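You operate a simulated robot arm through the tools that you are given. There is no shell and no other tool. Be economical: measure what you need, move in short steps, check, and stop when the job is done.

Carry out the task below with a simulated two-armed robot. There is one attempt and no reset: what you move stays moved.

Task
Stop the freezer alarm and switch on fast freeze.
Fine: shelf pushed in, door closed, alarm button pushed.

Only the result counts: the job must be done as asked and must still hold three seconds after the hand-in. Knocking over, shifting, dropping, spilling or breaking anything else fails it.

Robot
Two 7-joint arms with two-finger parallel grippers on one trunk, on a base that drives. Base frame: it is fixed to the floor where the robot stands at the start and does not move with it; the origin is under the middle of the robot, x ahead of it, y to its left, z up. Lengths are in mm, angles in degrees, forces in N, time in s.
The left shoulder is at the start at [34, 182, 1221], the right one opposite. With the tool pointing down near the work surface each hand reaches from about 100 to 380 mm from the robot's upright axis, wherever it stands, measured 20 degrees to its own side. Places, roughly: alarm button [600, -400, 1300]; fast switch [500, -300, 1300]; freezer [800, -300, 600]; freezer door [500, -400, 700]; green switch [500, -200, 1300]; pull-out shelf [800, -300, 400]. Payload 3.91 kg a hand.
Tool frame (each hand has its own): the origin (TCP) lies between the finger pads and is the grasp point; the fingertips stand 30 mm ahead of it; z points along the fingers, y is the line along which they close. The gripper opens to 110 mm. The fingers are 20 mm wide and 10 mm thick; the gripper's body (48 by 112 mm) begins 55 mm behind the TCP.
Orientation is that of the tool frame in the base frame, as a unit quaternion [x, y, z, w]. With the fingers straight down and closing along the base's y, the tool's x points along the base's -x, its y along +y and its z along -z.

Tools
- The arms move only by the tool arm_command. It takes "left_commands", "right_commands" or both (then of equal length, played together; a hand with none holds still); each is a list that holds one entry, the list of rows, each a list of 7 numbers: the finger opening in mm, from 0 to 110, then the shift along the tool's x, y, z in mm, then the turn, a rotation vector about the tool's x, y, z in degrees. In form: [[[claw, x, y, z, ax, ay, az], ...]]. A call has 1 to 20 rows; each row is the pose to reach, as a shift and turn from the pose commanded when the call began, along the tool's axes at that moment. A row lasts 0.2 s, in which the tool goes at most 50 mm and 8.6 degrees; a call with a longer step from one row to the next is refused whole, and so is a gripper value outside its range. Where a pose cannot be reached the arm comes as near as it can. A force on the tool above 40 N (or 10 N above the force at the start of the call, whichever is more), or a blocked arm, ends the call early, and 0.2 s more pass. The fingers move at their own pace (about 72 mm/s each) and stop on an object; they squeeze with about 36 N. The grip force told is the motor's: it shows also when the fingers shut on nothing. Time passes only in rows, and 0.2 s behind the last, so rows that repeat a pose let the fingers close. It gives the time, the measured TCP pose, the force on the tool (base axes), the opening and the grip force at its end, in the units of the frame above (readings bear some noise), with the torque about the TCP (base axes, N m) and any sound that the robot's microphone picked up, and new pictures: "show" is both (left out), scene, wrist or none (wrist: the cameras of the hands that moved).
- Cameras (640 x 400 px; columns grow to the right, rows downward): "scene" is now at [130.4, -58.6, 1443.9]; the picture's right is [-0.58, -0.82, 0.00], its down [-0.33, 0.23, -0.91] and it looks along [0.75, -0.53, -0.41] (base axes); focal length 214 px, centre (320, 200). "left" rides on the left gripper at [72, -17, -103] in its tool frame; the picture's right is [0.23, 0.97, 0.00], its down [-0.76, 0.18, -0.62] and it looks along [-0.61, 0.14, 0.78] (tool axes); focal length 222 px, centre (320, 200). "right" rides on the right gripper at [73, 17, -103] in its tool frame; the picture's right is [-0.23, 0.97, 0.00], its down [-0.76, -0.18, -0.62] and it looks along [-0.61, -0.14, 0.78] (tool axes); focal length 222 px, centre (320, 200). There is no depth. A picture from a camera that has moved, and an enlarged one, comes with that camera's place and axes in the base frame and with its lens. The place of the scene camera against the robot may be out by one fixed shift of up to 12 mm in any direction.
- lift_body(by): slides the trunk up (or, below 0, down) by that many mm; the arms and the scene camera ride with it, the base frame stays. It gives what a move gives, with no picture.
- steer(legs): drives the robot by 1 to 6 legs, each [ahead, left, turn to the left] in mm, mm and degrees, along the robot's own axes; the way and the turn of a leg run together, so that a leg with both is an arc; at most 1500 mm and 180 degrees a leg. The arms and the cameras ride along, it lands a little off, and it stops where it bumps. It gives what a move gives, and a new picture of the scene camera.
- head_to(pan, tilt): turns the head with the scene camera to pan (to the left, within 80 degrees either way) and tilt (down, from -29 to 69), counted from straight ahead of the robot. It gives what a move gives, and a new picture of the scene camera.
- inspect(camera, box): a new picture of the part [left, top, right, bottom] of that camera's present view, enlarged. No time passes.
- sign_off(): hands the job in; it is judged then, once.

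Go step by step. Nothing tells you exact positions but the pictures and the camera data: compare them with the known pose of the tool, close in by small moves and look again before you grip or let go. The budget is 120 turns and 260 pictures, counting those below and the enlarged ones. Unless the task says otherwise, let go and move clear before handing in, and close with one line.

The tools are called after "Request:" as a command line: name --argument value ..., lists and objects as JSON in quotes. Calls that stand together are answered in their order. arm_command: Moves the arms, as the interface text tells. Its arguments: {"type":"object","properties":{"left_commands":{"type":"array"},"right_commands":{"type":"array"},"show":{"type":"string","enum":["both","scene","wrist","none"]}},"required":[]} The other tools are called the same way: lift_body (by) slides the trunk up or down; steer (legs) drives the base; head_to (pan, tilt) turns the head that bears the scene camera; inspect (camera, box) takes an enlarged picture of a part of a camera's view; sign_off () hands the job in.

At the start:

```text
t: 0.0
left_tcp_pos: [296.1, -55.0, 1370.2]
left_ee_rot: [-0.001, 1.0, 0.001, -0.003]
left_ft_force: [0.2, -0.3, 0.2]
left_ft_torque: [-0.02, -0.02, -0.01]
left_grip_width: 109.8
left_gripper_force: 0.0
right_tcp_pos: [277.9, -330.9, 1396.1]
right_ee_rot: [0.001, 1.0, 0.0, 0.0]
right_ft_force: [0.0, 0.5, 0.2]
right_ft_torque: [-0.02, -0.02, 0.02]
right_grip_width: 110.3
right_gripper_force: 0.1
trunk travel left (down, up): [-475.0, 39.0]
robot x, y, heading: [1.5, 0.5, 0.2]
head pan, tilt: [-35.0, 42.5]
```

scene: 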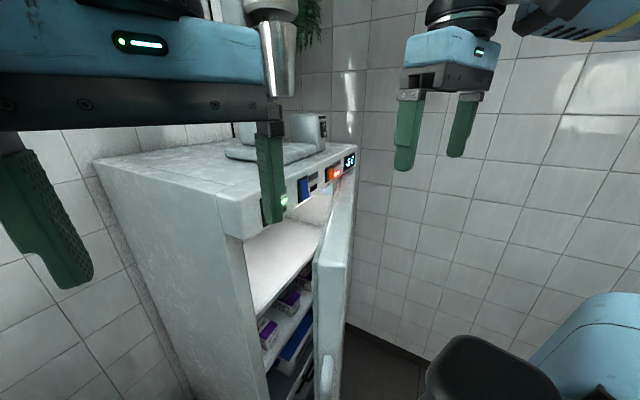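
right: 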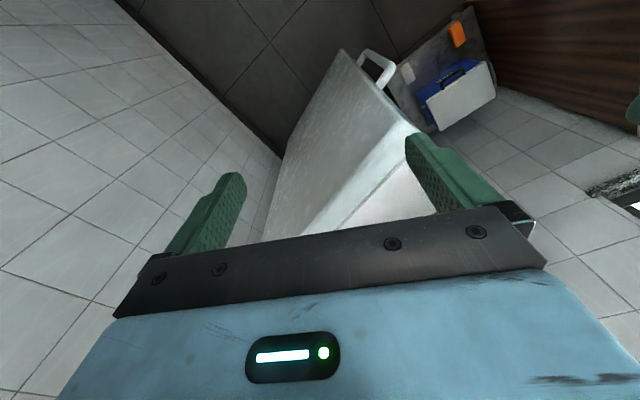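
left: 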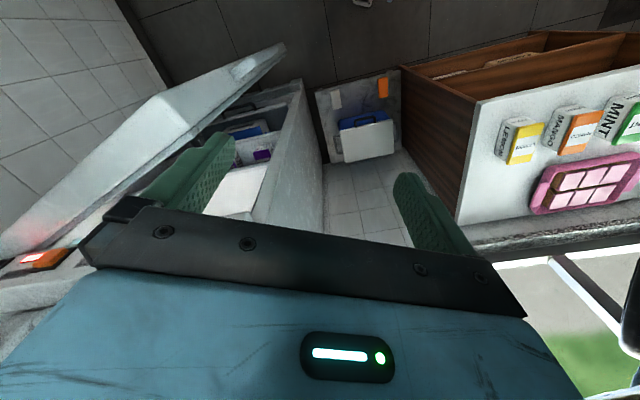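

I see the freezer with its door ajar and a control strip at its top front edge; the left hand is blocking part of the view. I'll look closer at the panel and the inside.

Request:
inspect --camera "scene" --box '[220, 100, 380, 220]'

Request:
inspect --camera "scene" --box '[220, 200, 380, 400]'

Request:
inspect --camera "left" --box '[0, 30, 340, 280]'

```text
3.33 times, centred on (300, 160) of scene
camera zoom: at [130.4, -58.6, 1443.9], right [-0.58, -0.82, 0.0], down [-0.33, 0.23, -0.91], along [0.75, -0.53, -0.41], focal length 715 px, centre (387, 333)
```

zoom: 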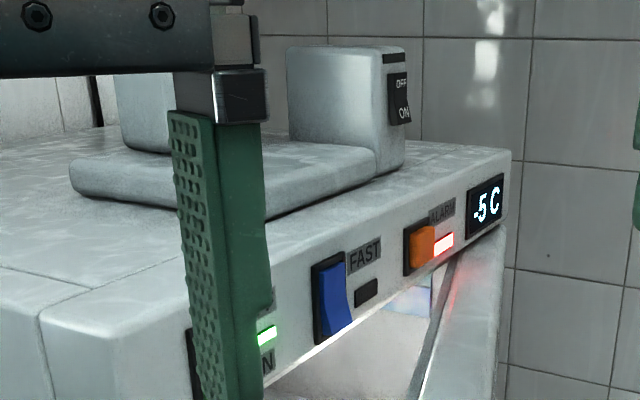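

```text
2.00 times, centred on (300, 300) of scene
camera zoom: at [130.4, -58.6, 1443.9], right [-0.58, -0.82, 0.0], down [-0.33, 0.23, -0.91], along [0.75, -0.53, -0.41], focal length 429 px, centre (360, 0)
```

zoom: 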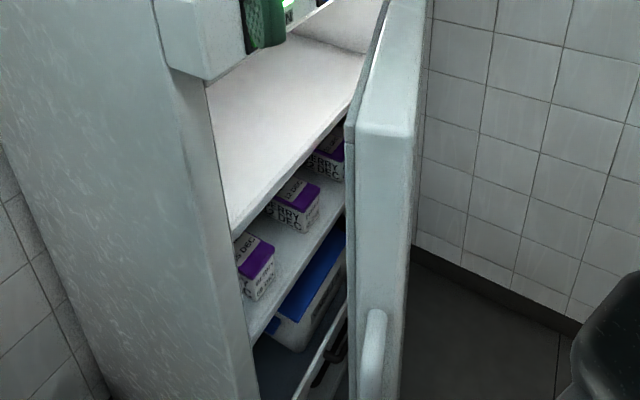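

```text
1.60 times, centred on (170, 155) of left
camera zoom: at [225.0, -72.6, 1473.8], right [-0.23, 0.97, 0.0], down [0.77, 0.18, 0.62], along [0.6, 0.14, -0.79], focal length 355 px, centre (560, 272)
```

zoom: 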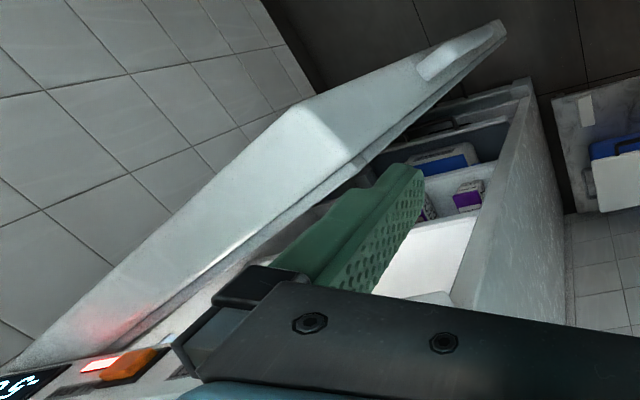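

The freezer seems turned, facing about (-0.9,-0.45), with its door hinged on the far right and the alarm lit. I'll look further down and around.

Request:
head_to --pan -35 --tilt 65

Request:
head_to --pan -75 --tilt 50

Request:
head_to --pan 10 --tilt 50

```text
t: 0.9
left_tcp_pos: [298.3, -54.3, 1368.5]
left_ee_rot: [-0.002, 1.0, 0.001, -0.009]
left_ft_force: [1.2, 0.3, 0.8]
left_ft_torque: [-0.01, -0.01, 0.03]
left_grip_width: 109.7
left_gripper_force: 0.1
right_tcp_pos: [277.4, -330.6, 1395.3]
right_ee_rot: [0.001, 1.0, 0.0, 0.001]
right_ft_force: [0.7, 0.0, 0.4]
right_ft_torque: [0.02, 0.02, -0.02]
right_grip_width: 110.3
right_gripper_force: 0.0
trunk travel left (down, up): [-475.0, 39.0]
robot x, y, heading: [-1.2, -2.7, 0.3]
head pan, tilt: [-35.0, 65.0]
camera scene: at [131.2, -56.4, 1439.6], right [-0.56, -0.83, 0.0], down [-0.37, 0.25, -0.89], along [0.74, -0.5, -0.45], focal length 214 px, centre (320, 200)
```

scene: 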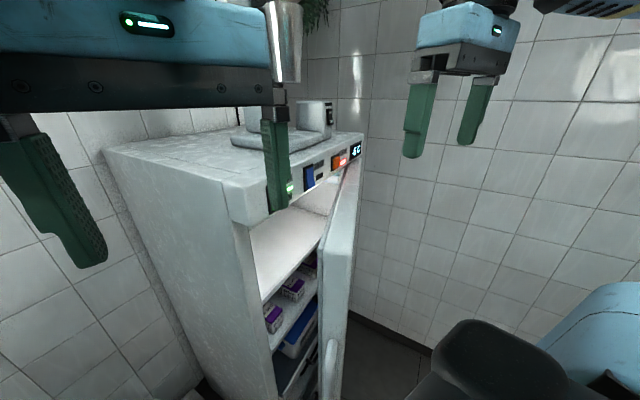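

```text
t: 1.9
left_tcp_pos: [298.6, -53.8, 1367.5]
left_ee_rot: [-0.002, 1.0, 0.002, -0.009]
left_ft_force: [-0.2, -0.1, -0.8]
left_ft_torque: [0.02, -0.01, 0.02]
left_grip_width: 110.1
left_gripper_force: 0.1
right_tcp_pos: [278.4, -331.4, 1394.9]
right_ee_rot: [0.001, 1.0, 0.0, 0.0]
right_ft_force: [-1.0, 0.1, -0.4]
right_ft_torque: [0.02, 0.0, 0.0]
right_grip_width: 110.2
right_gripper_force: 0.1
trunk travel left (down, up): [-475.0, 39.0]
robot x, y, heading: [0.5, -0.7, -0.1]
head pan, tilt: [-75.0, 50.0]
camera scene: at [130.8, -56.8, 1439.6], right [-0.56, -0.83, 0.0], down [-0.37, 0.25, -0.89], along [0.74, -0.5, -0.45], focal length 214 px, centre (320, 200)
```

scene: 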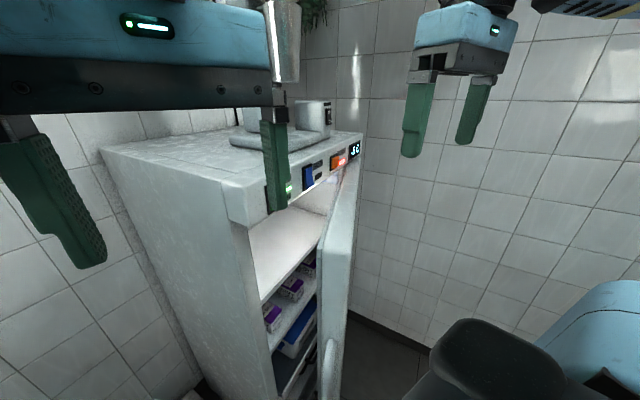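

```text
t: 3.5
left_tcp_pos: [298.0, -53.4, 1368.7]
left_ee_rot: [-0.004, 1.0, 0.004, -0.006]
left_ft_force: [46.9, 34.4, -37.6]
left_ft_torque: [-3.35, 1.76, -2.63]
left_grip_width: 110.2
left_gripper_force: 0.2
right_tcp_pos: [279.0, -332.0, 1394.5]
right_ee_rot: [0.0, 1.0, 0.0, 0.0]
right_ft_force: [-0.3, -0.3, 0.7]
right_ft_torque: [-0.03, -0.01, 0.0]
right_grip_width: 110.0
right_gripper_force: 0.0
trunk travel left (down, up): [-475.0, 39.0]
robot x, y, heading: [-0.1, -0.2, -0.0]
head pan, tilt: [10.0, 50.0]
camera scene: at [139.3, -6.8, 1417.9], right [-0.02, -1.0, 0.0], down [-0.65, 0.01, -0.76], along [0.76, -0.01, -0.65], focal length 214 px, centre (320, 200)
```

scene: 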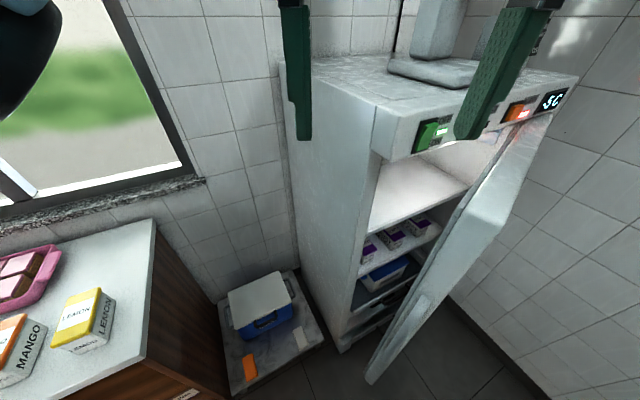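

The head is pushing against the left hand, so I'll bring that hand forward a little and then off to the left, clear of the view.

Request:
arm_command --left_commands '[[[110, -30, 0, 0, 0, 0, 0], [110, -40, 40, 0, 0, 0, 0], [110, -40, 80, 0, 0, 0, 0], [110, -40, 120, 0, 0, 0, 0], [110, -30, 160, 0, 0, 0, 0], [110, -10, 200, 0, 0, 0, 0], [110, 0, 240, 0, 0, 0, 0], [110, 0, 280, 0, 0, 0, 0]]]' --show "scene"

```text
t: 5.3
left_tcp_pos: [296.4, 227.8, 1372.2]
left_ee_rot: [0.001, 1.0, 0.0, -0.003]
left_ft_force: [-0.1, 0.5, -0.2]
left_ft_torque: [0.0, 0.0, 0.01]
left_grip_width: 109.8
left_gripper_force: 0.1
right_tcp_pos: [276.7, -329.4, 1395.7]
right_ee_rot: [0.001, 1.0, 0.0, 0.0]
right_ft_force: [0.0, -0.3, 0.4]
right_ft_torque: [-0.02, -0.01, 0.0]
right_grip_width: 110.1
right_gripper_force: 0.1
trunk travel left (down, up): [-475.0, 39.0]
robot x, y, heading: [3.8, 3.9, 0.0]
head pan, tilt: [10.0, 50.0]
camera scene: at [129.8, 9.7, 1405.1], right [0.18, -0.98, 0.0], down [-0.75, -0.13, -0.64], along [0.63, 0.11, -0.76], focal length 214 px, centre (320, 200)
```

scene: 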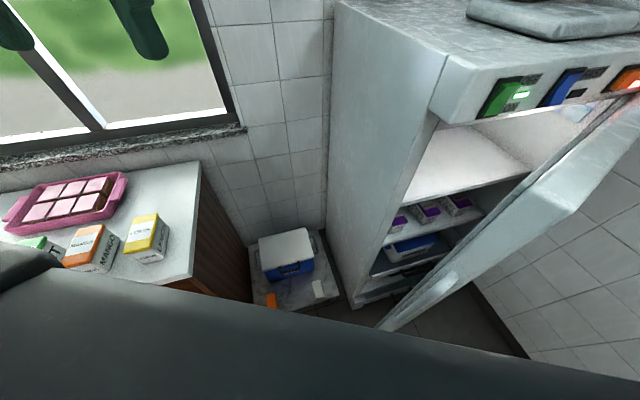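

The head is free now. I'll look straight at the freezer from two directions to measure it.

Request:
head_to --pan -28 --tilt 30

Request:
inspect --camera "scene" --box '[200, 80, 440, 230]'

Request:
head_to --pan -28 --tilt 62

Request:
inspect --camera "scene" --box '[200, 120, 440, 270]'

```text
t: 6.4
left_tcp_pos: [297.6, 225.5, 1372.5]
left_ee_rot: [0.0, 1.0, 0.001, -0.004]
left_ft_force: [-0.8, -0.4, 0.1]
left_ft_torque: [-0.02, -0.04, 0.0]
left_grip_width: 110.1
left_gripper_force: 0.0
right_tcp_pos: [277.6, -330.2, 1395.4]
right_ee_rot: [0.0, 1.0, 0.0, 0.001]
right_ft_force: [0.6, -0.3, -0.1]
right_ft_torque: [-0.03, -0.01, 0.02]
right_grip_width: 109.9
right_gripper_force: 0.1
trunk travel left (down, up): [-475.0, 39.0]
robot x, y, heading: [-0.7, -1.0, -0.0]
head pan, tilt: [-28.0, 30.0]
camera scene: at [134.7, -47.5, 1434.3], right [-0.47, -0.88, 0.0], down [-0.44, 0.23, -0.87], along [0.76, -0.41, -0.5], focal length 214 px, centre (320, 200)
```

scene: 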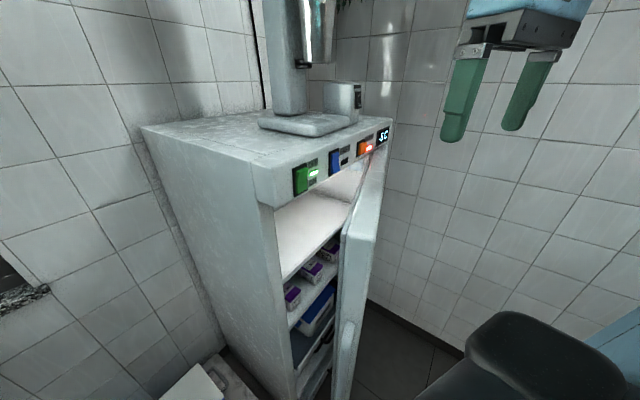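

```text
2.67 times, centred on (320, 155) of scene
camera zoom: at [134.7, -47.5, 1434.3], right [-0.47, -0.88, 0.0], down [-0.44, 0.23, -0.87], along [0.76, -0.41, -0.5], focal length 572 px, centre (320, 320)
```

zoom: 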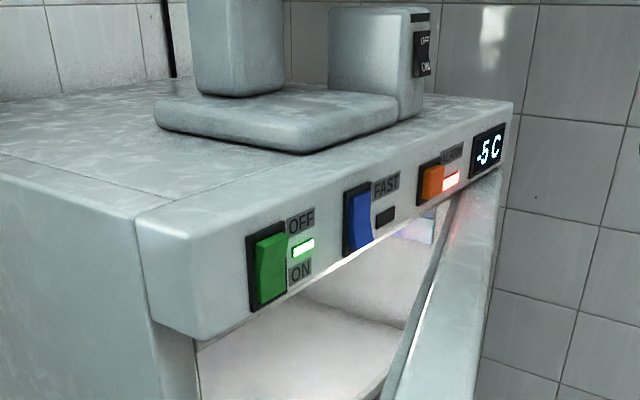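

```text
t: 7.3
left_tcp_pos: [297.5, 225.7, 1371.7]
left_ee_rot: [0.0, 1.0, 0.001, -0.003]
left_ft_force: [0.2, 0.1, 0.4]
left_ft_torque: [0.02, -0.03, 0.01]
left_grip_width: 110.4
left_gripper_force: 0.0
right_tcp_pos: [278.1, -330.5, 1395.2]
right_ee_rot: [0.001, 1.0, 0.0, 0.0]
right_ft_force: [0.3, -0.7, 0.5]
right_ft_torque: [0.0, -0.04, 0.01]
right_grip_width: 109.9
right_gripper_force: 0.0
trunk travel left (down, up): [-475.0, 39.0]
robot x, y, heading: [-0.3, 0.0, -0.1]
head pan, tilt: [-28.0, 62.0]
camera scene: at [111.7, -35.5, 1390.0], right [-0.47, -0.88, 0.0], down [-0.78, 0.41, -0.47], along [0.42, -0.22, -0.88], focal length 214 px, centre (320, 200)
```

scene: 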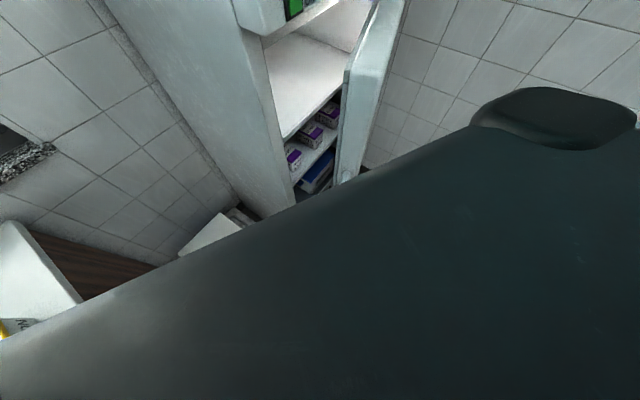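

```text
2.67 times, centred on (320, 195) of scene
camera zoom: at [111.7, -35.5, 1390.0], right [-0.47, -0.88, 0.0], down [-0.78, 0.41, -0.47], along [0.42, -0.22, -0.88], focal length 572 px, centre (320, 213)
```

zoom: 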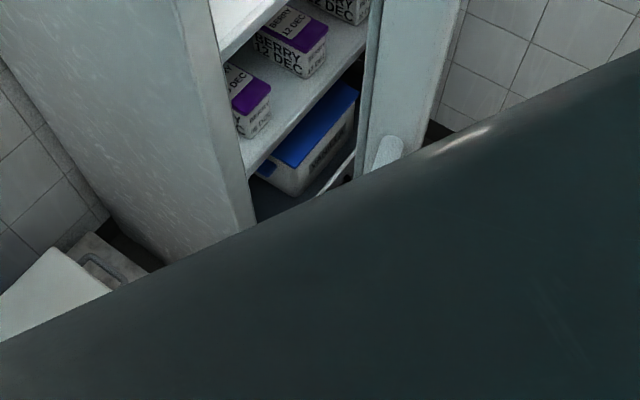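

Estimates: panel switches at about z 1285 (green ≈(436,-174), fast ≈(473,-263), alarm ≈(535,-385)), with the front heading turned about 25°, hinge near (605,-530) and the door ajar by roughly 20-30°. I'll drive out in front of the freezer to see it squarely.

Request:
head_to --pan -70 --tilt 40

Request:
steer --legs '[[-100, 0, 0], [0, -300, 0]]'

```text
t: 8.4
left_tcp_pos: [297.7, 225.5, 1372.0]
left_ee_rot: [0.0, 1.0, 0.001, -0.003]
left_ft_force: [-0.2, -0.7, 0.0]
left_ft_torque: [-0.03, -0.01, -0.01]
left_grip_width: 110.1
left_gripper_force: 0.0
right_tcp_pos: [278.4, -331.0, 1396.2]
right_ee_rot: [0.002, 1.0, -0.001, 0.0]
right_ft_force: [0.6, 0.1, -1.6]
right_ft_torque: [0.03, -0.04, -0.01]
right_grip_width: 110.0
right_gripper_force: 0.0
trunk travel left (down, up): [-475.0, 39.0]
robot x, y, heading: [0.1, -3.7, -0.1]
head pan, tilt: [-70.0, 40.0]
camera scene: at [84.1, -85.1, 1419.0], right [-0.94, -0.34, 0.0], down [-0.22, 0.6, -0.77], along [0.26, -0.72, -0.64], focal length 214 px, centre (320, 200)
```

scene: 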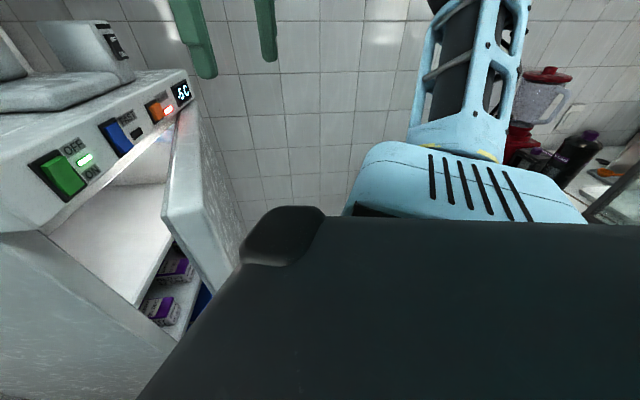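

```text
t: 12.4
left_tcp_pos: [197.4, -74.4, 1373.0]
left_ee_rot: [-0.004, 1.0, 0.0, -0.004]
left_ft_force: [-0.4, 0.5, 0.0]
left_ft_torque: [0.02, 0.01, -0.01]
left_grip_width: 109.8
left_gripper_force: 0.0
right_tcp_pos: [180.3, -629.2, 1394.4]
right_ee_rot: [-0.001, 1.0, -0.001, 0.0]
right_ft_force: [0.2, -0.4, -0.9]
right_ft_torque: [0.0, -0.01, 0.01]
right_grip_width: 110.1
right_gripper_force: 0.1
trunk travel left (down, up): [-475.0, 39.0]
robot x, y, heading: [-98.9, -298.9, 0.3]
head pan, tilt: [-70.0, 40.0]
camera scene: at [-15.3, -385.5, 1419.0], right [-0.94, -0.35, 0.0], down [-0.22, 0.6, -0.77], along [0.27, -0.72, -0.64], focal length 214 px, centre (320, 200)
```

scene: 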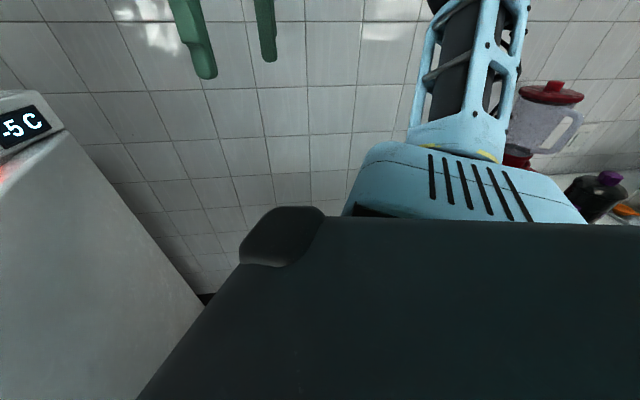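

A counter with a blender lies to the right rear, so I won't go much further that way. Now I'll look at the freezer from here.

Request:
head_to --pan 5 --tilt 35

Request:
inspect --camera "scene" --box '[220, 80, 460, 230]'

```text
t: 13.9
left_tcp_pos: [197.2, -74.5, 1370.9]
left_ee_rot: [-0.003, 1.0, 0.001, -0.003]
left_ft_force: [0.1, 0.3, -0.6]
left_ft_torque: [0.0, -0.02, 0.0]
left_grip_width: 110.1
left_gripper_force: 0.1
right_tcp_pos: [180.6, -629.4, 1395.8]
right_ee_rot: [-0.002, 1.0, 0.0, 0.0]
right_ft_force: [0.0, -0.7, -0.4]
right_ft_torque: [0.02, -0.03, 0.02]
right_grip_width: 109.7
right_gripper_force: 0.0
trunk travel left (down, up): [-475.0, 39.0]
robot x, y, heading: [-99.9, -302.1, 0.3]
head pan, tilt: [5.0, 35.0]
camera scene: at [42.9, -297.8, 1426.6], right [0.09, -1.0, 0.0], down [-0.57, -0.05, -0.82], along [0.82, 0.07, -0.57], focal length 214 px, centre (320, 200)
```

scene: 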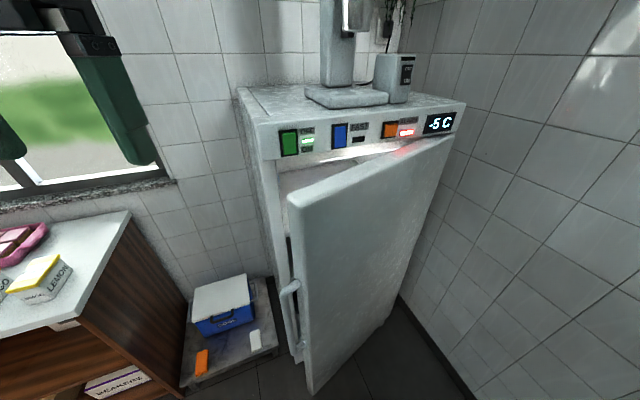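

```text
2.67 times, centred on (340, 155) of scene
camera zoom: at [42.9, -297.8, 1426.6], right [0.09, -1.0, 0.0], down [-0.57, -0.05, -0.82], along [0.82, 0.07, -0.57], focal length 572 px, centre (267, 320)
```

zoom: 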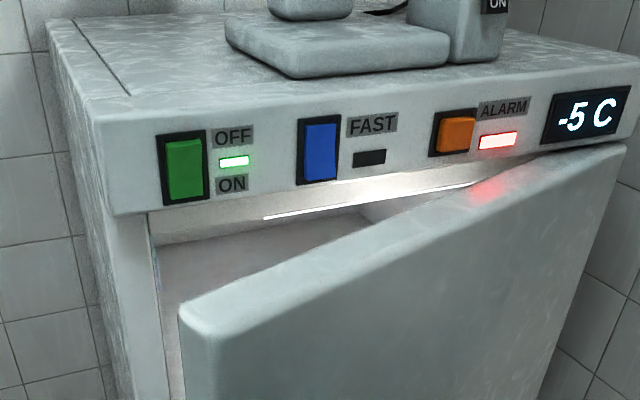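

Triangulated: green (483,-194), fast (533,-302), alarm (596,-427), z≈1263; front line at 26°. The door's free top corner is near (353,-213) and it's about 16° open. I'll move a bit left and lower the trunk to look into the gap at the shelf.

Request:
steer --legs '[[0, 180, 0]]'

Request:
lift_body --by -300

Request:
head_to --pan -10 --tilt 45

Request:
inspect --camera "scene" --box '[280, 140, 440, 360]'

```text
t: 16.1
left_tcp_pos: [198.2, 100.4, 1371.1]
left_ee_rot: [-0.001, 1.0, 0.001, -0.003]
left_ft_force: [0.0, -0.9, 0.5]
left_ft_torque: [-0.02, -0.02, -0.01]
left_grip_width: 110.0
left_gripper_force: 0.1
right_tcp_pos: [178.8, -454.0, 1395.3]
right_ee_rot: [0.0, 1.0, 0.002, 0.0]
right_ft_force: [0.7, -0.2, 0.2]
right_ft_torque: [0.0, -0.02, -0.01]
right_grip_width: 110.2
right_gripper_force: 0.1
trunk travel left (down, up): [-475.0, 39.0]
robot x, y, heading: [-95.9, -120.3, 0.2]
head pan, tilt: [5.0, 35.0]
camera scene: at [42.3, -120.7, 1426.6], right [0.09, -1.0, 0.0], down [-0.57, -0.05, -0.82], along [0.82, 0.07, -0.57], focal length 214 px, centre (320, 200)
```

scene: 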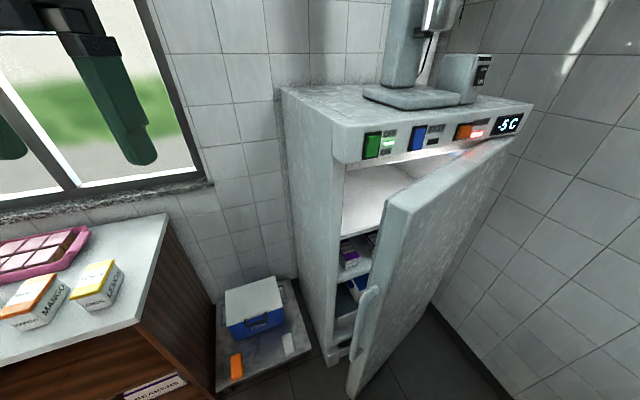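

```text
t: 19.1
left_tcp_pos: [279.4, 102.5, 1005.5]
left_ee_rot: [-0.001, 0.991, 0.001, -0.134]
left_ft_force: [-0.3, 0.1, 0.2]
left_ft_torque: [0.02, 0.0, 0.02]
left_grip_width: 110.0
left_gripper_force: 0.0
right_tcp_pos: [179.2, -453.9, 1096.5]
right_ee_rot: [-0.001, 1.0, 0.0, 0.0]
right_ft_force: [-0.7, -0.5, 0.0]
right_ft_torque: [0.04, -0.02, 0.0]
right_grip_width: 110.1
right_gripper_force: 0.0
trunk travel left (down, up): [-175.0, 339.0]
robot x, y, heading: [-97.5, -122.4, 0.5]
head pan, tilt: [5.0, 35.0]
```

```text
t: 19.8
left_tcp_pos: [279.5, 103.8, 1005.4]
left_ee_rot: [-0.002, 0.991, 0.001, -0.134]
left_ft_force: [-0.2, 0.0, 0.4]
left_ft_torque: [0.04, 0.01, 0.04]
left_grip_width: 109.7
left_gripper_force: 0.0
right_tcp_pos: [178.2, -454.5, 1095.9]
right_ee_rot: [0.001, 1.0, 0.0, 0.0]
right_ft_force: [-0.8, 0.2, 0.4]
right_ft_torque: [-0.04, 0.03, -0.02]
right_grip_width: 110.0
right_gripper_force: 0.1
trunk travel left (down, up): [-175.0, 339.0]
robot x, y, heading: [-102.7, -123.3, 0.2]
head pan, tilt: [-10.0, 45.0]
camera scene: at [159.9, -141.9, 1082.0], right [-0.17, -0.99, 0.0], down [-0.7, 0.12, -0.71], along [0.7, -0.12, -0.71], focal length 214 px, centre (320, 200)
```

scene: 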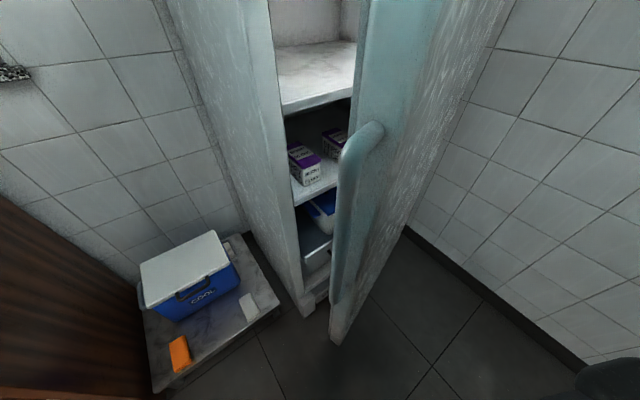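

```text
1.82 times, centred on (360, 250) of scene
camera zoom: at [159.9, -141.9, 1082.0], right [-0.17, -0.99, 0.0], down [-0.7, 0.12, -0.71], along [0.7, -0.12, -0.71], focal length 390 px, centre (247, 109)
```

zoom: 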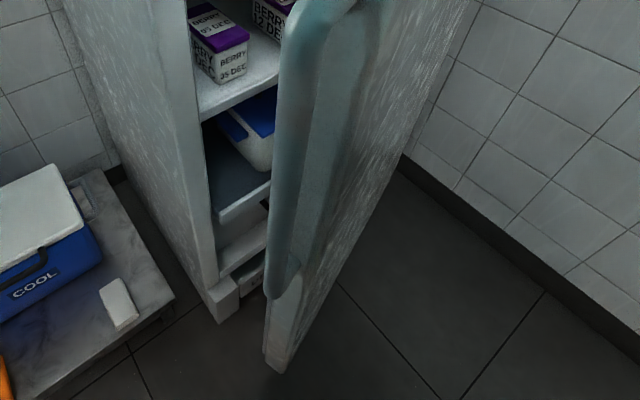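

The trunk lowered; I can see a tray low behind the door, but not how far it sticks out. I'll shift left and turn right for a view into the gap, and check the left wrist camera.

Request:
steer --legs '[[40, 140, -22]]'

Request:
lift_body --by -170

Request:
head_to --pan -8 --tilt 35

Request:
inspect --camera "left" --box '[0, 0, 640, 400]'

```text
t: 21.7
left_tcp_pos: [400.1, 74.8, 1005.0]
left_ee_rot: [0.184, 0.974, 0.026, -0.132]
left_ft_force: [0.7, 1.0, 0.1]
left_ft_torque: [-0.01, -0.02, -0.05]
left_grip_width: 110.1
left_gripper_force: 0.1
right_tcp_pos: [102.4, -404.3, 1095.8]
right_ee_rot: [0.187, 0.982, 0.0, 0.0]
right_ft_force: [0.7, -0.2, 0.0]
right_ft_torque: [0.01, -0.01, 0.0]
right_grip_width: 110.0
right_gripper_force: 0.0
trunk travel left (down, up): [-175.0, 339.0]
robot x, y, heading: [-36.1, 1.4, -21.5]
head pan, tilt: [-10.0, 45.0]
camera scene: at [201.4, -110.9, 1082.0], right [-0.52, -0.85, 0.0], down [-0.6, 0.37, -0.71], along [0.6, -0.37, -0.71], focal length 214 px, centre (320, 200)
```

scene: 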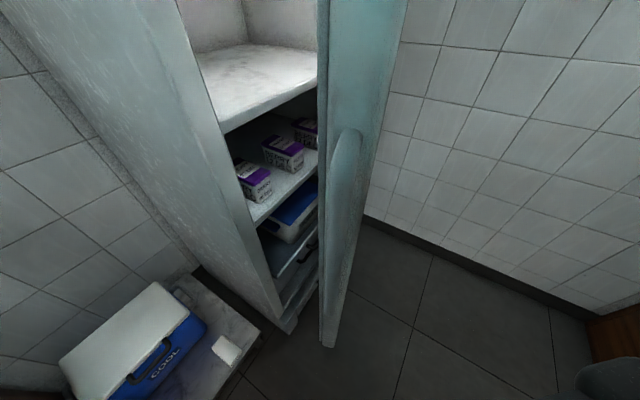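

```text
t: 23.6
left_tcp_pos: [442.8, 59.2, 811.9]
left_ee_rot: [0.182, 0.966, 0.035, -0.182]
left_ft_force: [0.6, 0.3, 0.9]
left_ft_torque: [-0.01, 0.02, -0.03]
left_grip_width: 109.9
left_gripper_force: 0.0
right_tcp_pos: [97.9, -401.7, 927.3]
right_ee_rot: [0.187, 0.982, -0.002, 0.002]
right_ft_force: [0.2, -0.3, 0.2]
right_ft_torque: [0.01, -0.01, 0.02]
right_grip_width: 110.0
right_gripper_force: 0.1
trunk travel left (down, up): [-5.0, 509.0]
robot x, y, heading: [-32.6, 5.8, -21.7]
head pan, tilt: [-10.0, 45.0]
```

```text
t: 24.4
left_tcp_pos: [447.5, 56.7, 809.4]
left_ee_rot: [0.182, 0.965, 0.035, -0.185]
left_ft_force: [0.5, -0.8, 0.6]
left_ft_torque: [0.01, 0.0, 0.02]
left_grip_width: 110.1
left_gripper_force: 0.0
right_tcp_pos: [101.9, -404.6, 925.2]
right_ee_rot: [0.187, 0.982, 0.001, 0.001]
right_ft_force: [0.8, -0.3, 0.6]
right_ft_torque: [0.05, 0.01, 0.01]
right_grip_width: 109.8
right_gripper_force: 0.0
trunk travel left (down, up): [-5.0, 509.0]
robot x, y, heading: [-33.3, 6.8, -21.8]
head pan, tilt: [-8.0, 35.0]
camera scene: at [263.3, -134.3, 917.9], right [-0.5, -0.87, 0.0], down [-0.5, 0.28, -0.82], along [0.71, -0.41, -0.57], focal length 214 px, centre (320, 200)
```

scene: 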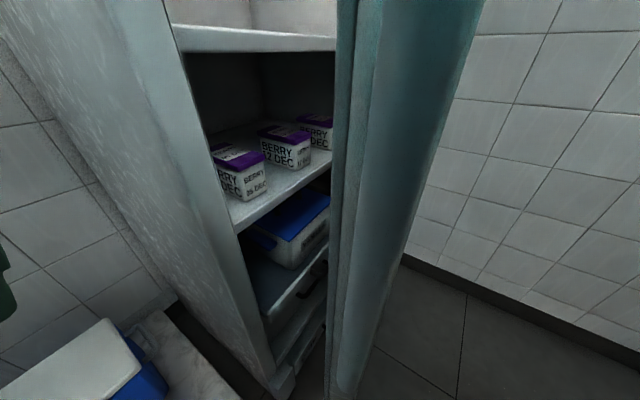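

```text
1.00 times, centred on (320, 200) of left (not enlarged: the box is as wide or as high as the picture)
camera zoom: at [413.8, 51.0, 930.8], right [0.16, 0.98, 0.08], down [0.94, -0.18, 0.3], along [0.31, 0.03, -0.95], focal length 222 px, centre (320, 200)
```

zoom: 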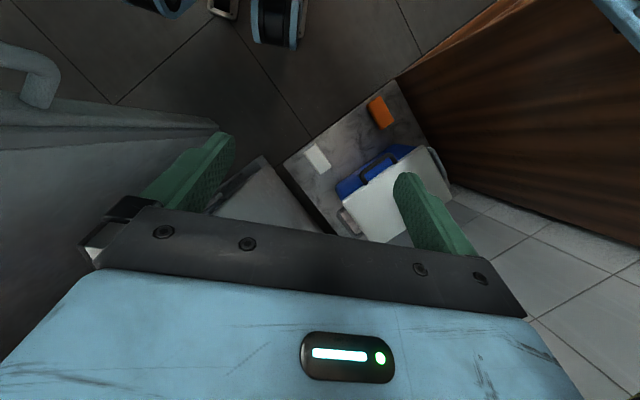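

Now I have a clearer view of the interior. I'll enlarge the tray area.

Request:
inspect --camera "scene" --box '[210, 200, 370, 400]'

Request:
head_to --pan -8 --tilt 55

Request:
inspect --camera "scene" --box '[210, 100, 370, 300]'

```text
2.00 times, centred on (290, 300) of scene
camera zoom: at [263.3, -134.3, 917.9], right [-0.5, -0.87, 0.0], down [-0.5, 0.28, -0.82], along [0.71, -0.41, -0.57], focal length 429 px, centre (380, 0)
```

zoom: 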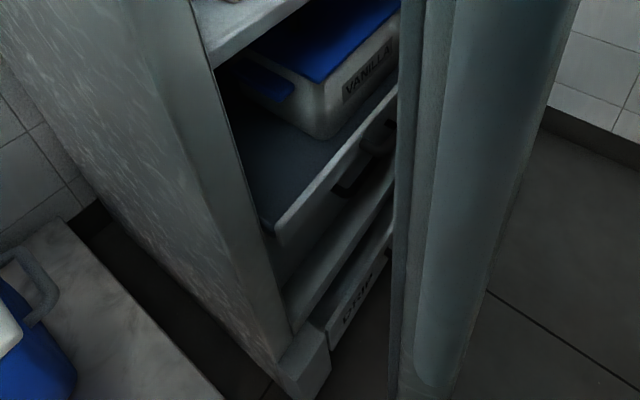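

```text
t: 25.2
left_tcp_pos: [442.6, 60.8, 810.8]
left_ee_rot: [0.182, 0.966, 0.033, -0.181]
left_ft_force: [0.3, -0.3, 0.1]
left_ft_torque: [-0.03, -0.04, -0.02]
left_grip_width: 109.8
left_gripper_force: 0.1
right_tcp_pos: [97.9, -400.8, 927.2]
right_ee_rot: [0.187, 0.982, -0.003, 0.003]
right_ft_force: [-0.4, -0.6, 0.0]
right_ft_torque: [0.01, 0.0, 0.01]
right_grip_width: 110.1
right_gripper_force: 0.1
trunk travel left (down, up): [-5.0, 509.0]
robot x, y, heading: [-33.4, 2.9, -21.4]
head pan, tilt: [-8.0, 55.0]
camera scene: at [256.7, -129.5, 914.0], right [-0.5, -0.86, 0.0], down [-0.54, 0.31, -0.78], along [0.68, -0.39, -0.62], focal length 214 px, centre (320, 200)
```

scene: 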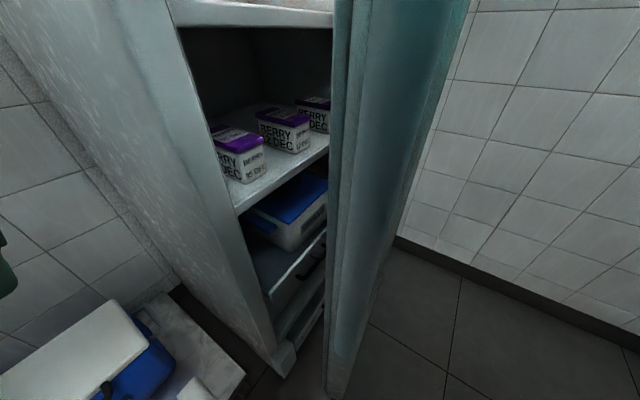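

```text
2.00 times, centred on (290, 200) of scene
camera zoom: at [256.7, -129.5, 914.0], right [-0.5, -0.86, 0.0], down [-0.54, 0.31, -0.78], along [0.68, -0.39, -0.62], focal length 429 px, centre (380, 200)
```

zoom: 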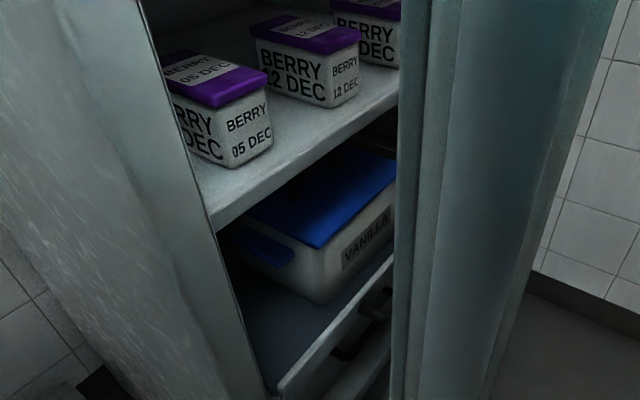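

I need to know whether the tray protrudes. The left wrist camera is almost in the plane of the freezer front, so I'll enlarge its view.

Request:
inspect --camera "left" --box '[0, 60, 340, 272]'

```text
1.88 times, centred on (170, 166) of left
camera zoom: at [409.3, 55.4, 932.6], right [0.16, 0.98, 0.08], down [0.94, -0.18, 0.3], along [0.31, 0.03, -0.95], focal length 418 px, centre (602, 264)
```

zoom: 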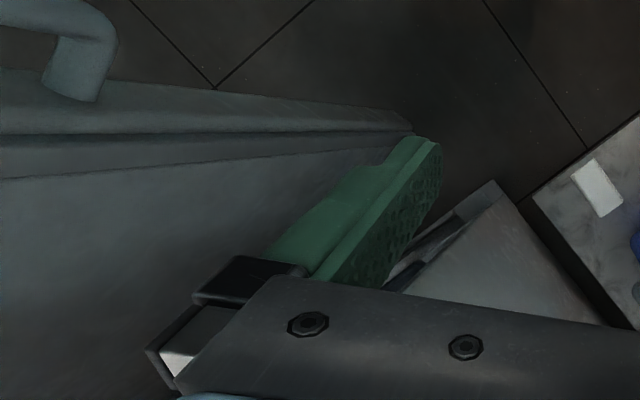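

The tray's protrusion is still uncertain, so I'll swing the left hand so that its camera looks along the freezer front into the gap.

Request:
arm_command --left_commands '[[[60, -14, -11, 24, 0.2, -5.6, 5.0], [30, -28, -22, 49, 0.3, -11.1, 9.9], [0, -43, -33, 73, 0.5, -16.7, 14.9], [0, -57, -44, 98, 0.7, -22.2, 19.9], [0, -71, -55, 122, 0.8, -27.8, 24.8], [0, -85, -66, 147, 1.0, -33.4, 29.8], [0, -99, -77, 171, 1.1, -38.9, 34.7], [0, -114, -88, 196, 1.3, -44.5, 39.7]]]' --show "both"

```text
t: 27.0
left_tcp_pos: [444.6, -34.9, 585.5]
left_ee_rot: [0.489, 0.845, -0.109, 0.188]
left_ft_force: [-1.0, -0.8, 0.7]
left_ft_torque: [-0.02, -0.01, 0.0]
left_grip_width: 0.0
left_gripper_force: 35.9
right_tcp_pos: [98.2, -400.5, 928.3]
right_ee_rot: [0.187, 0.982, -0.002, 0.004]
right_ft_force: [-0.5, 0.4, -0.6]
right_ft_torque: [0.0, 0.01, 0.0]
right_grip_width: 109.9
right_gripper_force: 0.1
trunk travel left (down, up): [-5.0, 509.0]
robot x, y, heading: [-35.8, 4.0, -21.3]
head pan, tilt: [-8.0, 55.0]
camera scene: at [256.5, -129.5, 913.9], right [-0.5, -0.86, 0.0], down [-0.54, 0.31, -0.78], along [0.68, -0.39, -0.62], focal length 214 px, centre (320, 200)
camera left: at [376.4, 51.1, 647.3], right [0.74, 0.66, -0.1], down [0.37, -0.28, 0.89], along [0.56, -0.69, -0.45], focal length 222 px, centre (320, 200)
```

scene: 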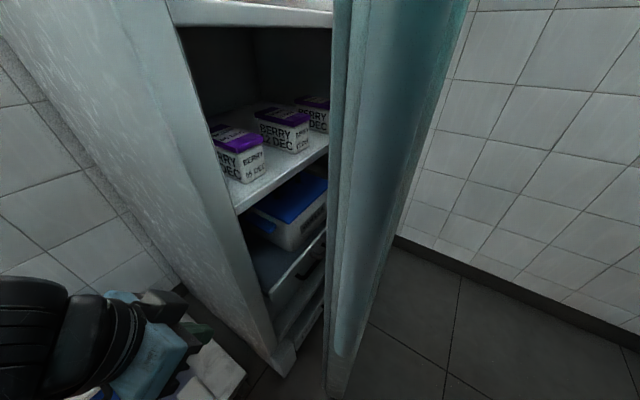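
left: 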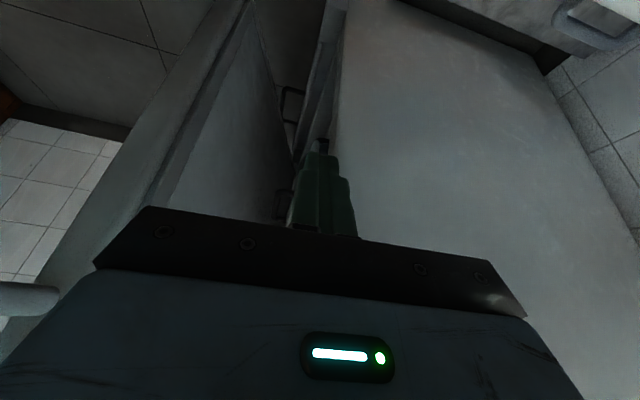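

This looks along the gap between door (left) and freezer (right), upside down, with handles visible in it. I'll enlarge it.

Request:
inspect --camera "left" --box '[200, 0, 400, 230]'

```text
1.74 times, centred on (300, 115) of left
camera zoom: at [376.4, 51.1, 647.3], right [0.74, 0.66, -0.1], down [0.37, -0.28, 0.89], along [0.56, -0.69, -0.45], focal length 386 px, centre (355, 348)
```

zoom: 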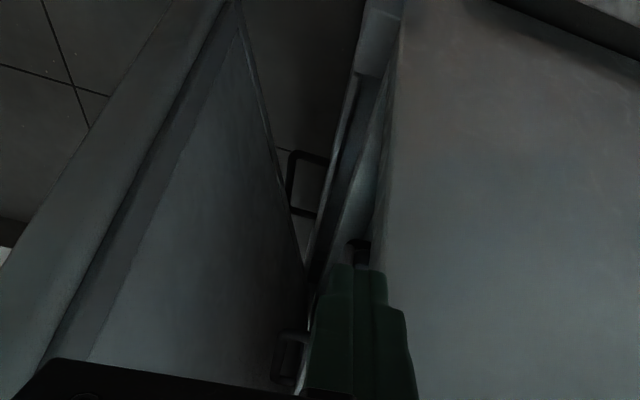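

A dark handle seems to nearly touch the door's inner face. I'll raise the hand 90 mm so the fingers stop hiding the tray.

Request:
arm_command --left_commands '[[[0, -14, 0, -27, 0, 0, 0], [0, -28, 0, -54, 0, 0, 0], [0, -38, 0, -82, 0, 0, 0]]]' --show "none"

Request:
inspect --camera "left" --box '[200, 0, 400, 200]'

```text
t: 27.8
left_tcp_pos: [441.9, -35.0, 677.4]
left_ee_rot: [0.489, 0.845, -0.109, 0.187]
left_ft_force: [1.2, 0.7, -0.7]
left_ft_torque: [0.02, 0.02, 0.0]
left_grip_width: 0.1
left_gripper_force: 35.7
right_tcp_pos: [97.8, -400.8, 928.5]
right_ee_rot: [0.186, 0.983, -0.001, 0.003]
right_ft_force: [1.7, -0.3, 0.1]
right_ft_torque: [-0.01, -0.03, 0.0]
right_grip_width: 110.0
right_gripper_force: 0.1
trunk travel left (down, up): [-5.0, 509.0]
robot x, y, heading: [-34.8, 2.2, -21.4]
head pan, tilt: [-8.0, 55.0]
```

```text
2.00 times, centred on (300, 100) of left
camera zoom: at [374.3, 51.2, 738.4], right [0.74, 0.66, -0.1], down [0.37, -0.28, 0.89], along [0.56, -0.69, -0.45], focal length 444 px, centre (360, 400)
```

zoom: 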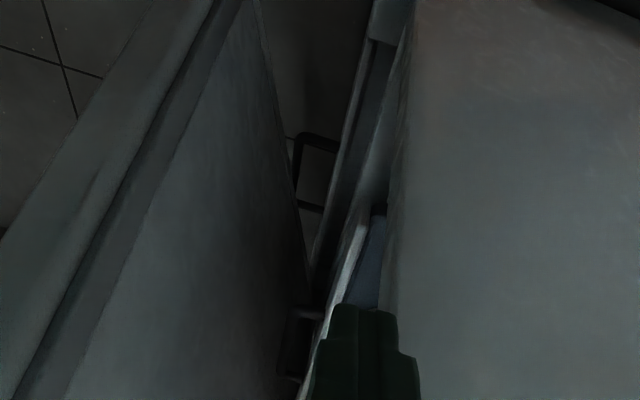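

The tray's front corner is around (529,-161,437), the body front at about 55 mm behind the panel face, and the tray handle rests against the door. So I need to open the door more, push the tray in, then close. First I'll back up a bit for room.

Request:
steer --legs '[[-150, 0, 0]]'

```text
t: 29.1
left_tcp_pos: [308.7, 14.4, 674.1]
left_ee_rot: [0.49, 0.845, -0.109, 0.185]
left_ft_force: [-0.1, -0.3, -0.1]
left_ft_torque: [-0.01, -0.01, -0.03]
left_grip_width: 0.2
left_gripper_force: 35.9
right_tcp_pos: [-36.3, -351.2, 925.9]
right_ee_rot: [0.189, 0.982, 0.001, 0.001]
right_ft_force: [0.3, 0.3, -0.4]
right_ft_torque: [0.0, -0.03, 0.03]
right_grip_width: 109.8
right_gripper_force: 0.1
trunk travel left (down, up): [-5.0, 509.0]
robot x, y, heading: [-170.6, 58.8, -21.7]
head pan, tilt: [-8.0, 55.0]
camera scene: at [112.6, -72.9, 889.5], right [-0.5, -0.87, 0.0], down [-0.71, 0.41, -0.57], along [0.5, -0.28, -0.82], focal length 214 px, centre (320, 200)
```

scene: 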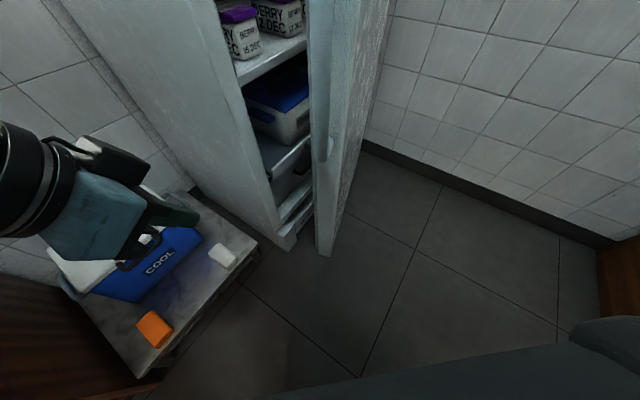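

I'll turn the left hand to point horizontally along the door (heading about -50°), just outside the gap, as a pre-hook pose.

Request:
arm_command --left_commands '[[[0, -7, -4, 12, -1.0, -7.2, -0.6], [0, -14, -7, 24, -2.0, -14.4, -1.3], [0, -20, -11, 37, -3.0, -21.6, -1.9], [0, -27, -15, 49, -4.0, -28.8, -2.6], [0, -34, -19, 61, -5.1, -36.0, -3.2], [0, -41, -22, 73, -6.1, -43.2, -3.9], [0, -47, -26, 86, -7.1, -50.4, -4.5], [0, -54, -30, 98, -8.1, -57.6, -5.2], [0, -61, -33, 110, -9.1, -64.8, -5.8], [0, -61, -33, 110, -9.1, -64.8, -5.8]]]' --show "both"

```text
t: 31.3
left_tcp_pos: [392.9, -24.5, 620.4]
left_ee_rot: [0.3, 0.642, -0.302, 0.638]
left_ft_force: [-0.6, 0.0, 0.1]
left_ft_torque: [0.02, -0.03, 0.0]
left_grip_width: 0.0
left_gripper_force: 36.0
left hand out of reach, approached as far as the arm can: row 2, 3, 4, 5, 6, 7, 8, 9, 10
right_tcp_pos: [-34.9, -350.4, 925.2]
right_ee_rot: [0.189, 0.982, 0.002, 0.001]
right_ft_force: [0.5, -0.3, -0.6]
right_ft_torque: [0.0, 0.03, 0.0]
right_grip_width: 110.0
right_gripper_force: 0.0
trunk travel left (down, up): [-5.0, 509.0]
robot x, y, heading: [-171.9, 56.2, -21.5]
head pan, tilt: [-8.0, 55.0]
camera scene: at [112.8, -73.0, 889.4], right [-0.5, -0.87, 0.0], down [-0.71, 0.41, -0.57], along [0.5, -0.28, -0.82], focal length 214 px, centre (320, 200)
camera left: at [314.4, 45.0, 547.6], right [0.75, 0.62, -0.23], down [-0.25, 0.59, 0.76], along [0.61, -0.51, 0.6], focal length 222 px, centre (320, 200)
```

scene: 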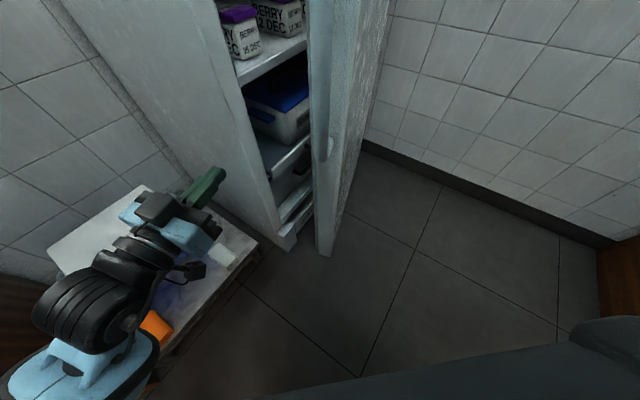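
left: 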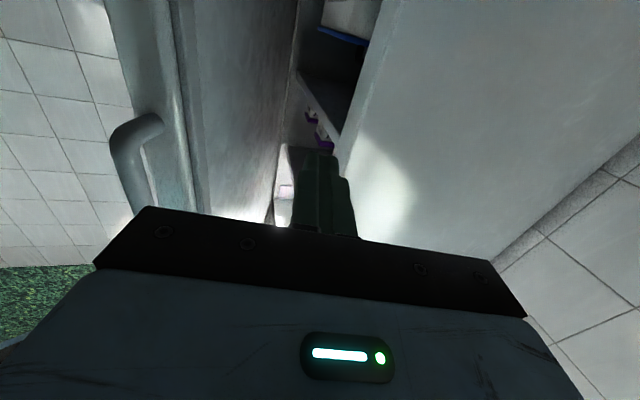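

The orientation is right but the target was too near the body, so I'll position the hand by driving the base instead.

Request:
steer --legs '[[-33, -84, 0]]'

Request:
inspect --camera "left" --box '[0, 0, 640, 400]'

```text
t: 32.8
left_tcp_pos: [329.5, -91.7, 620.5]
left_ee_rot: [0.302, 0.642, -0.303, 0.636]
left_ft_force: [0.1, 0.6, -0.3]
left_ft_torque: [-0.03, 0.01, 0.02]
left_grip_width: 0.0
left_gripper_force: 36.2
right_tcp_pos: [-98.2, -417.9, 925.3]
right_ee_rot: [0.191, 0.982, 0.0, 0.0]
right_ft_force: [-0.2, 1.2, 0.7]
right_ft_torque: [-0.01, -0.01, 0.0]
right_grip_width: 110.0
right_gripper_force: 0.0
trunk travel left (down, up): [-5.0, 509.0]
robot x, y, heading: [-233.1, -8.5, -21.8]
head pan, tilt: [-8.0, 55.0]
camera scene: at [50.2, -140.2, 889.4], right [-0.5, -0.87, 0.0], down [-0.71, 0.41, -0.57], along [0.5, -0.29, -0.82], focal length 214 px, centre (320, 200)
```

scene: 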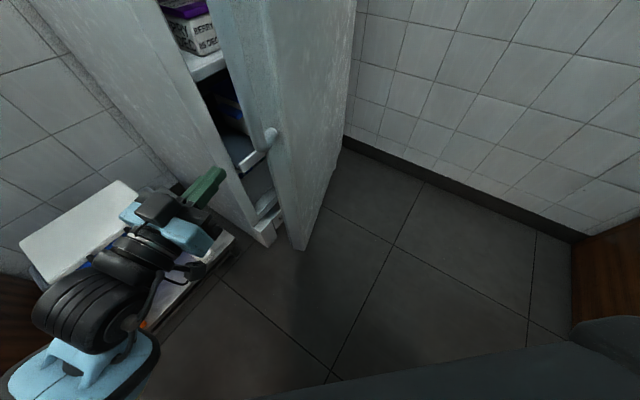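

```text
1.00 times, centred on (320, 200) of left (not enlarged: the box is as wide or as high as the picture)
camera zoom: at [251.9, -22.8, 547.7], right [0.75, 0.62, -0.23], down [-0.25, 0.59, 0.77], along [0.61, -0.52, 0.6], focal length 222 px, centre (320, 200)
```

zoom: 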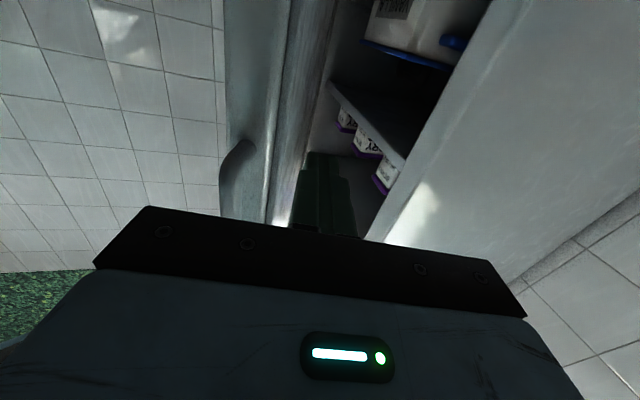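

The finger points into the gap just behind the door's inner edge. I'll drive it in, keeping some margin from the door.

Request:
steer --legs '[[113, -42, 0]]'

Request:
inspect --camera "left" --box '[0, 0, 640, 400]'

```text
t: 34.0
left_tcp_pos: [418.6, -170.1, 620.4]
left_ee_rot: [0.301, 0.642, -0.302, 0.637]
left_ft_force: [0.7, -0.3, -0.4]
left_ft_torque: [-0.02, -0.03, -0.03]
left_grip_width: 0.2
left_gripper_force: 35.4
right_tcp_pos: [-9.7, -498.8, 925.2]
right_ee_rot: [0.189, 0.982, 0.0, 0.001]
right_ft_force: [0.4, -0.6, 0.7]
right_ft_torque: [-0.02, 0.02, 0.01]
right_grip_width: 110.0
right_gripper_force: 0.0
trunk travel left (down, up): [-5.0, 509.0]
robot x, y, heading: [-146.0, -88.9, -21.7]
head pan, tilt: [-8.0, 55.0]
camera scene: at [139.5, -220.3, 890.8], right [-0.49, -0.87, 0.0], down [-0.71, 0.39, -0.59], along [0.51, -0.29, -0.81], focal length 214 px, centre (320, 200)
```

scene: 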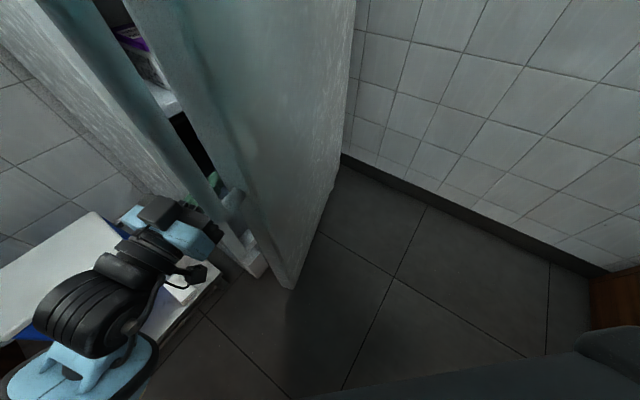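

```text
1.00 times, centred on (320, 200) of left (not enlarged: the box is as wide or as high as the picture)
camera zoom: at [339.9, -102.7, 547.9], right [0.75, 0.62, -0.23], down [-0.25, 0.59, 0.76], along [0.61, -0.51, 0.6], focal length 222 px, centre (320, 200)
```

zoom: 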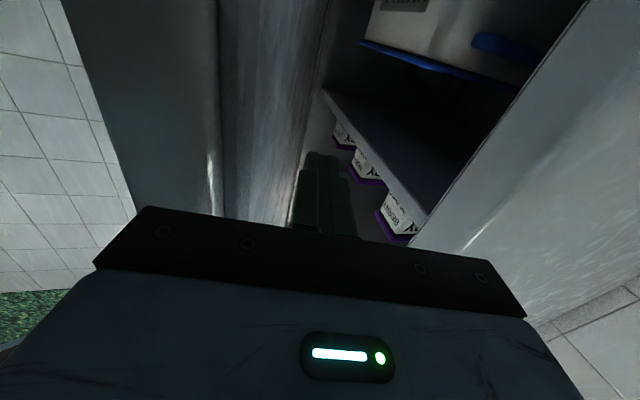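

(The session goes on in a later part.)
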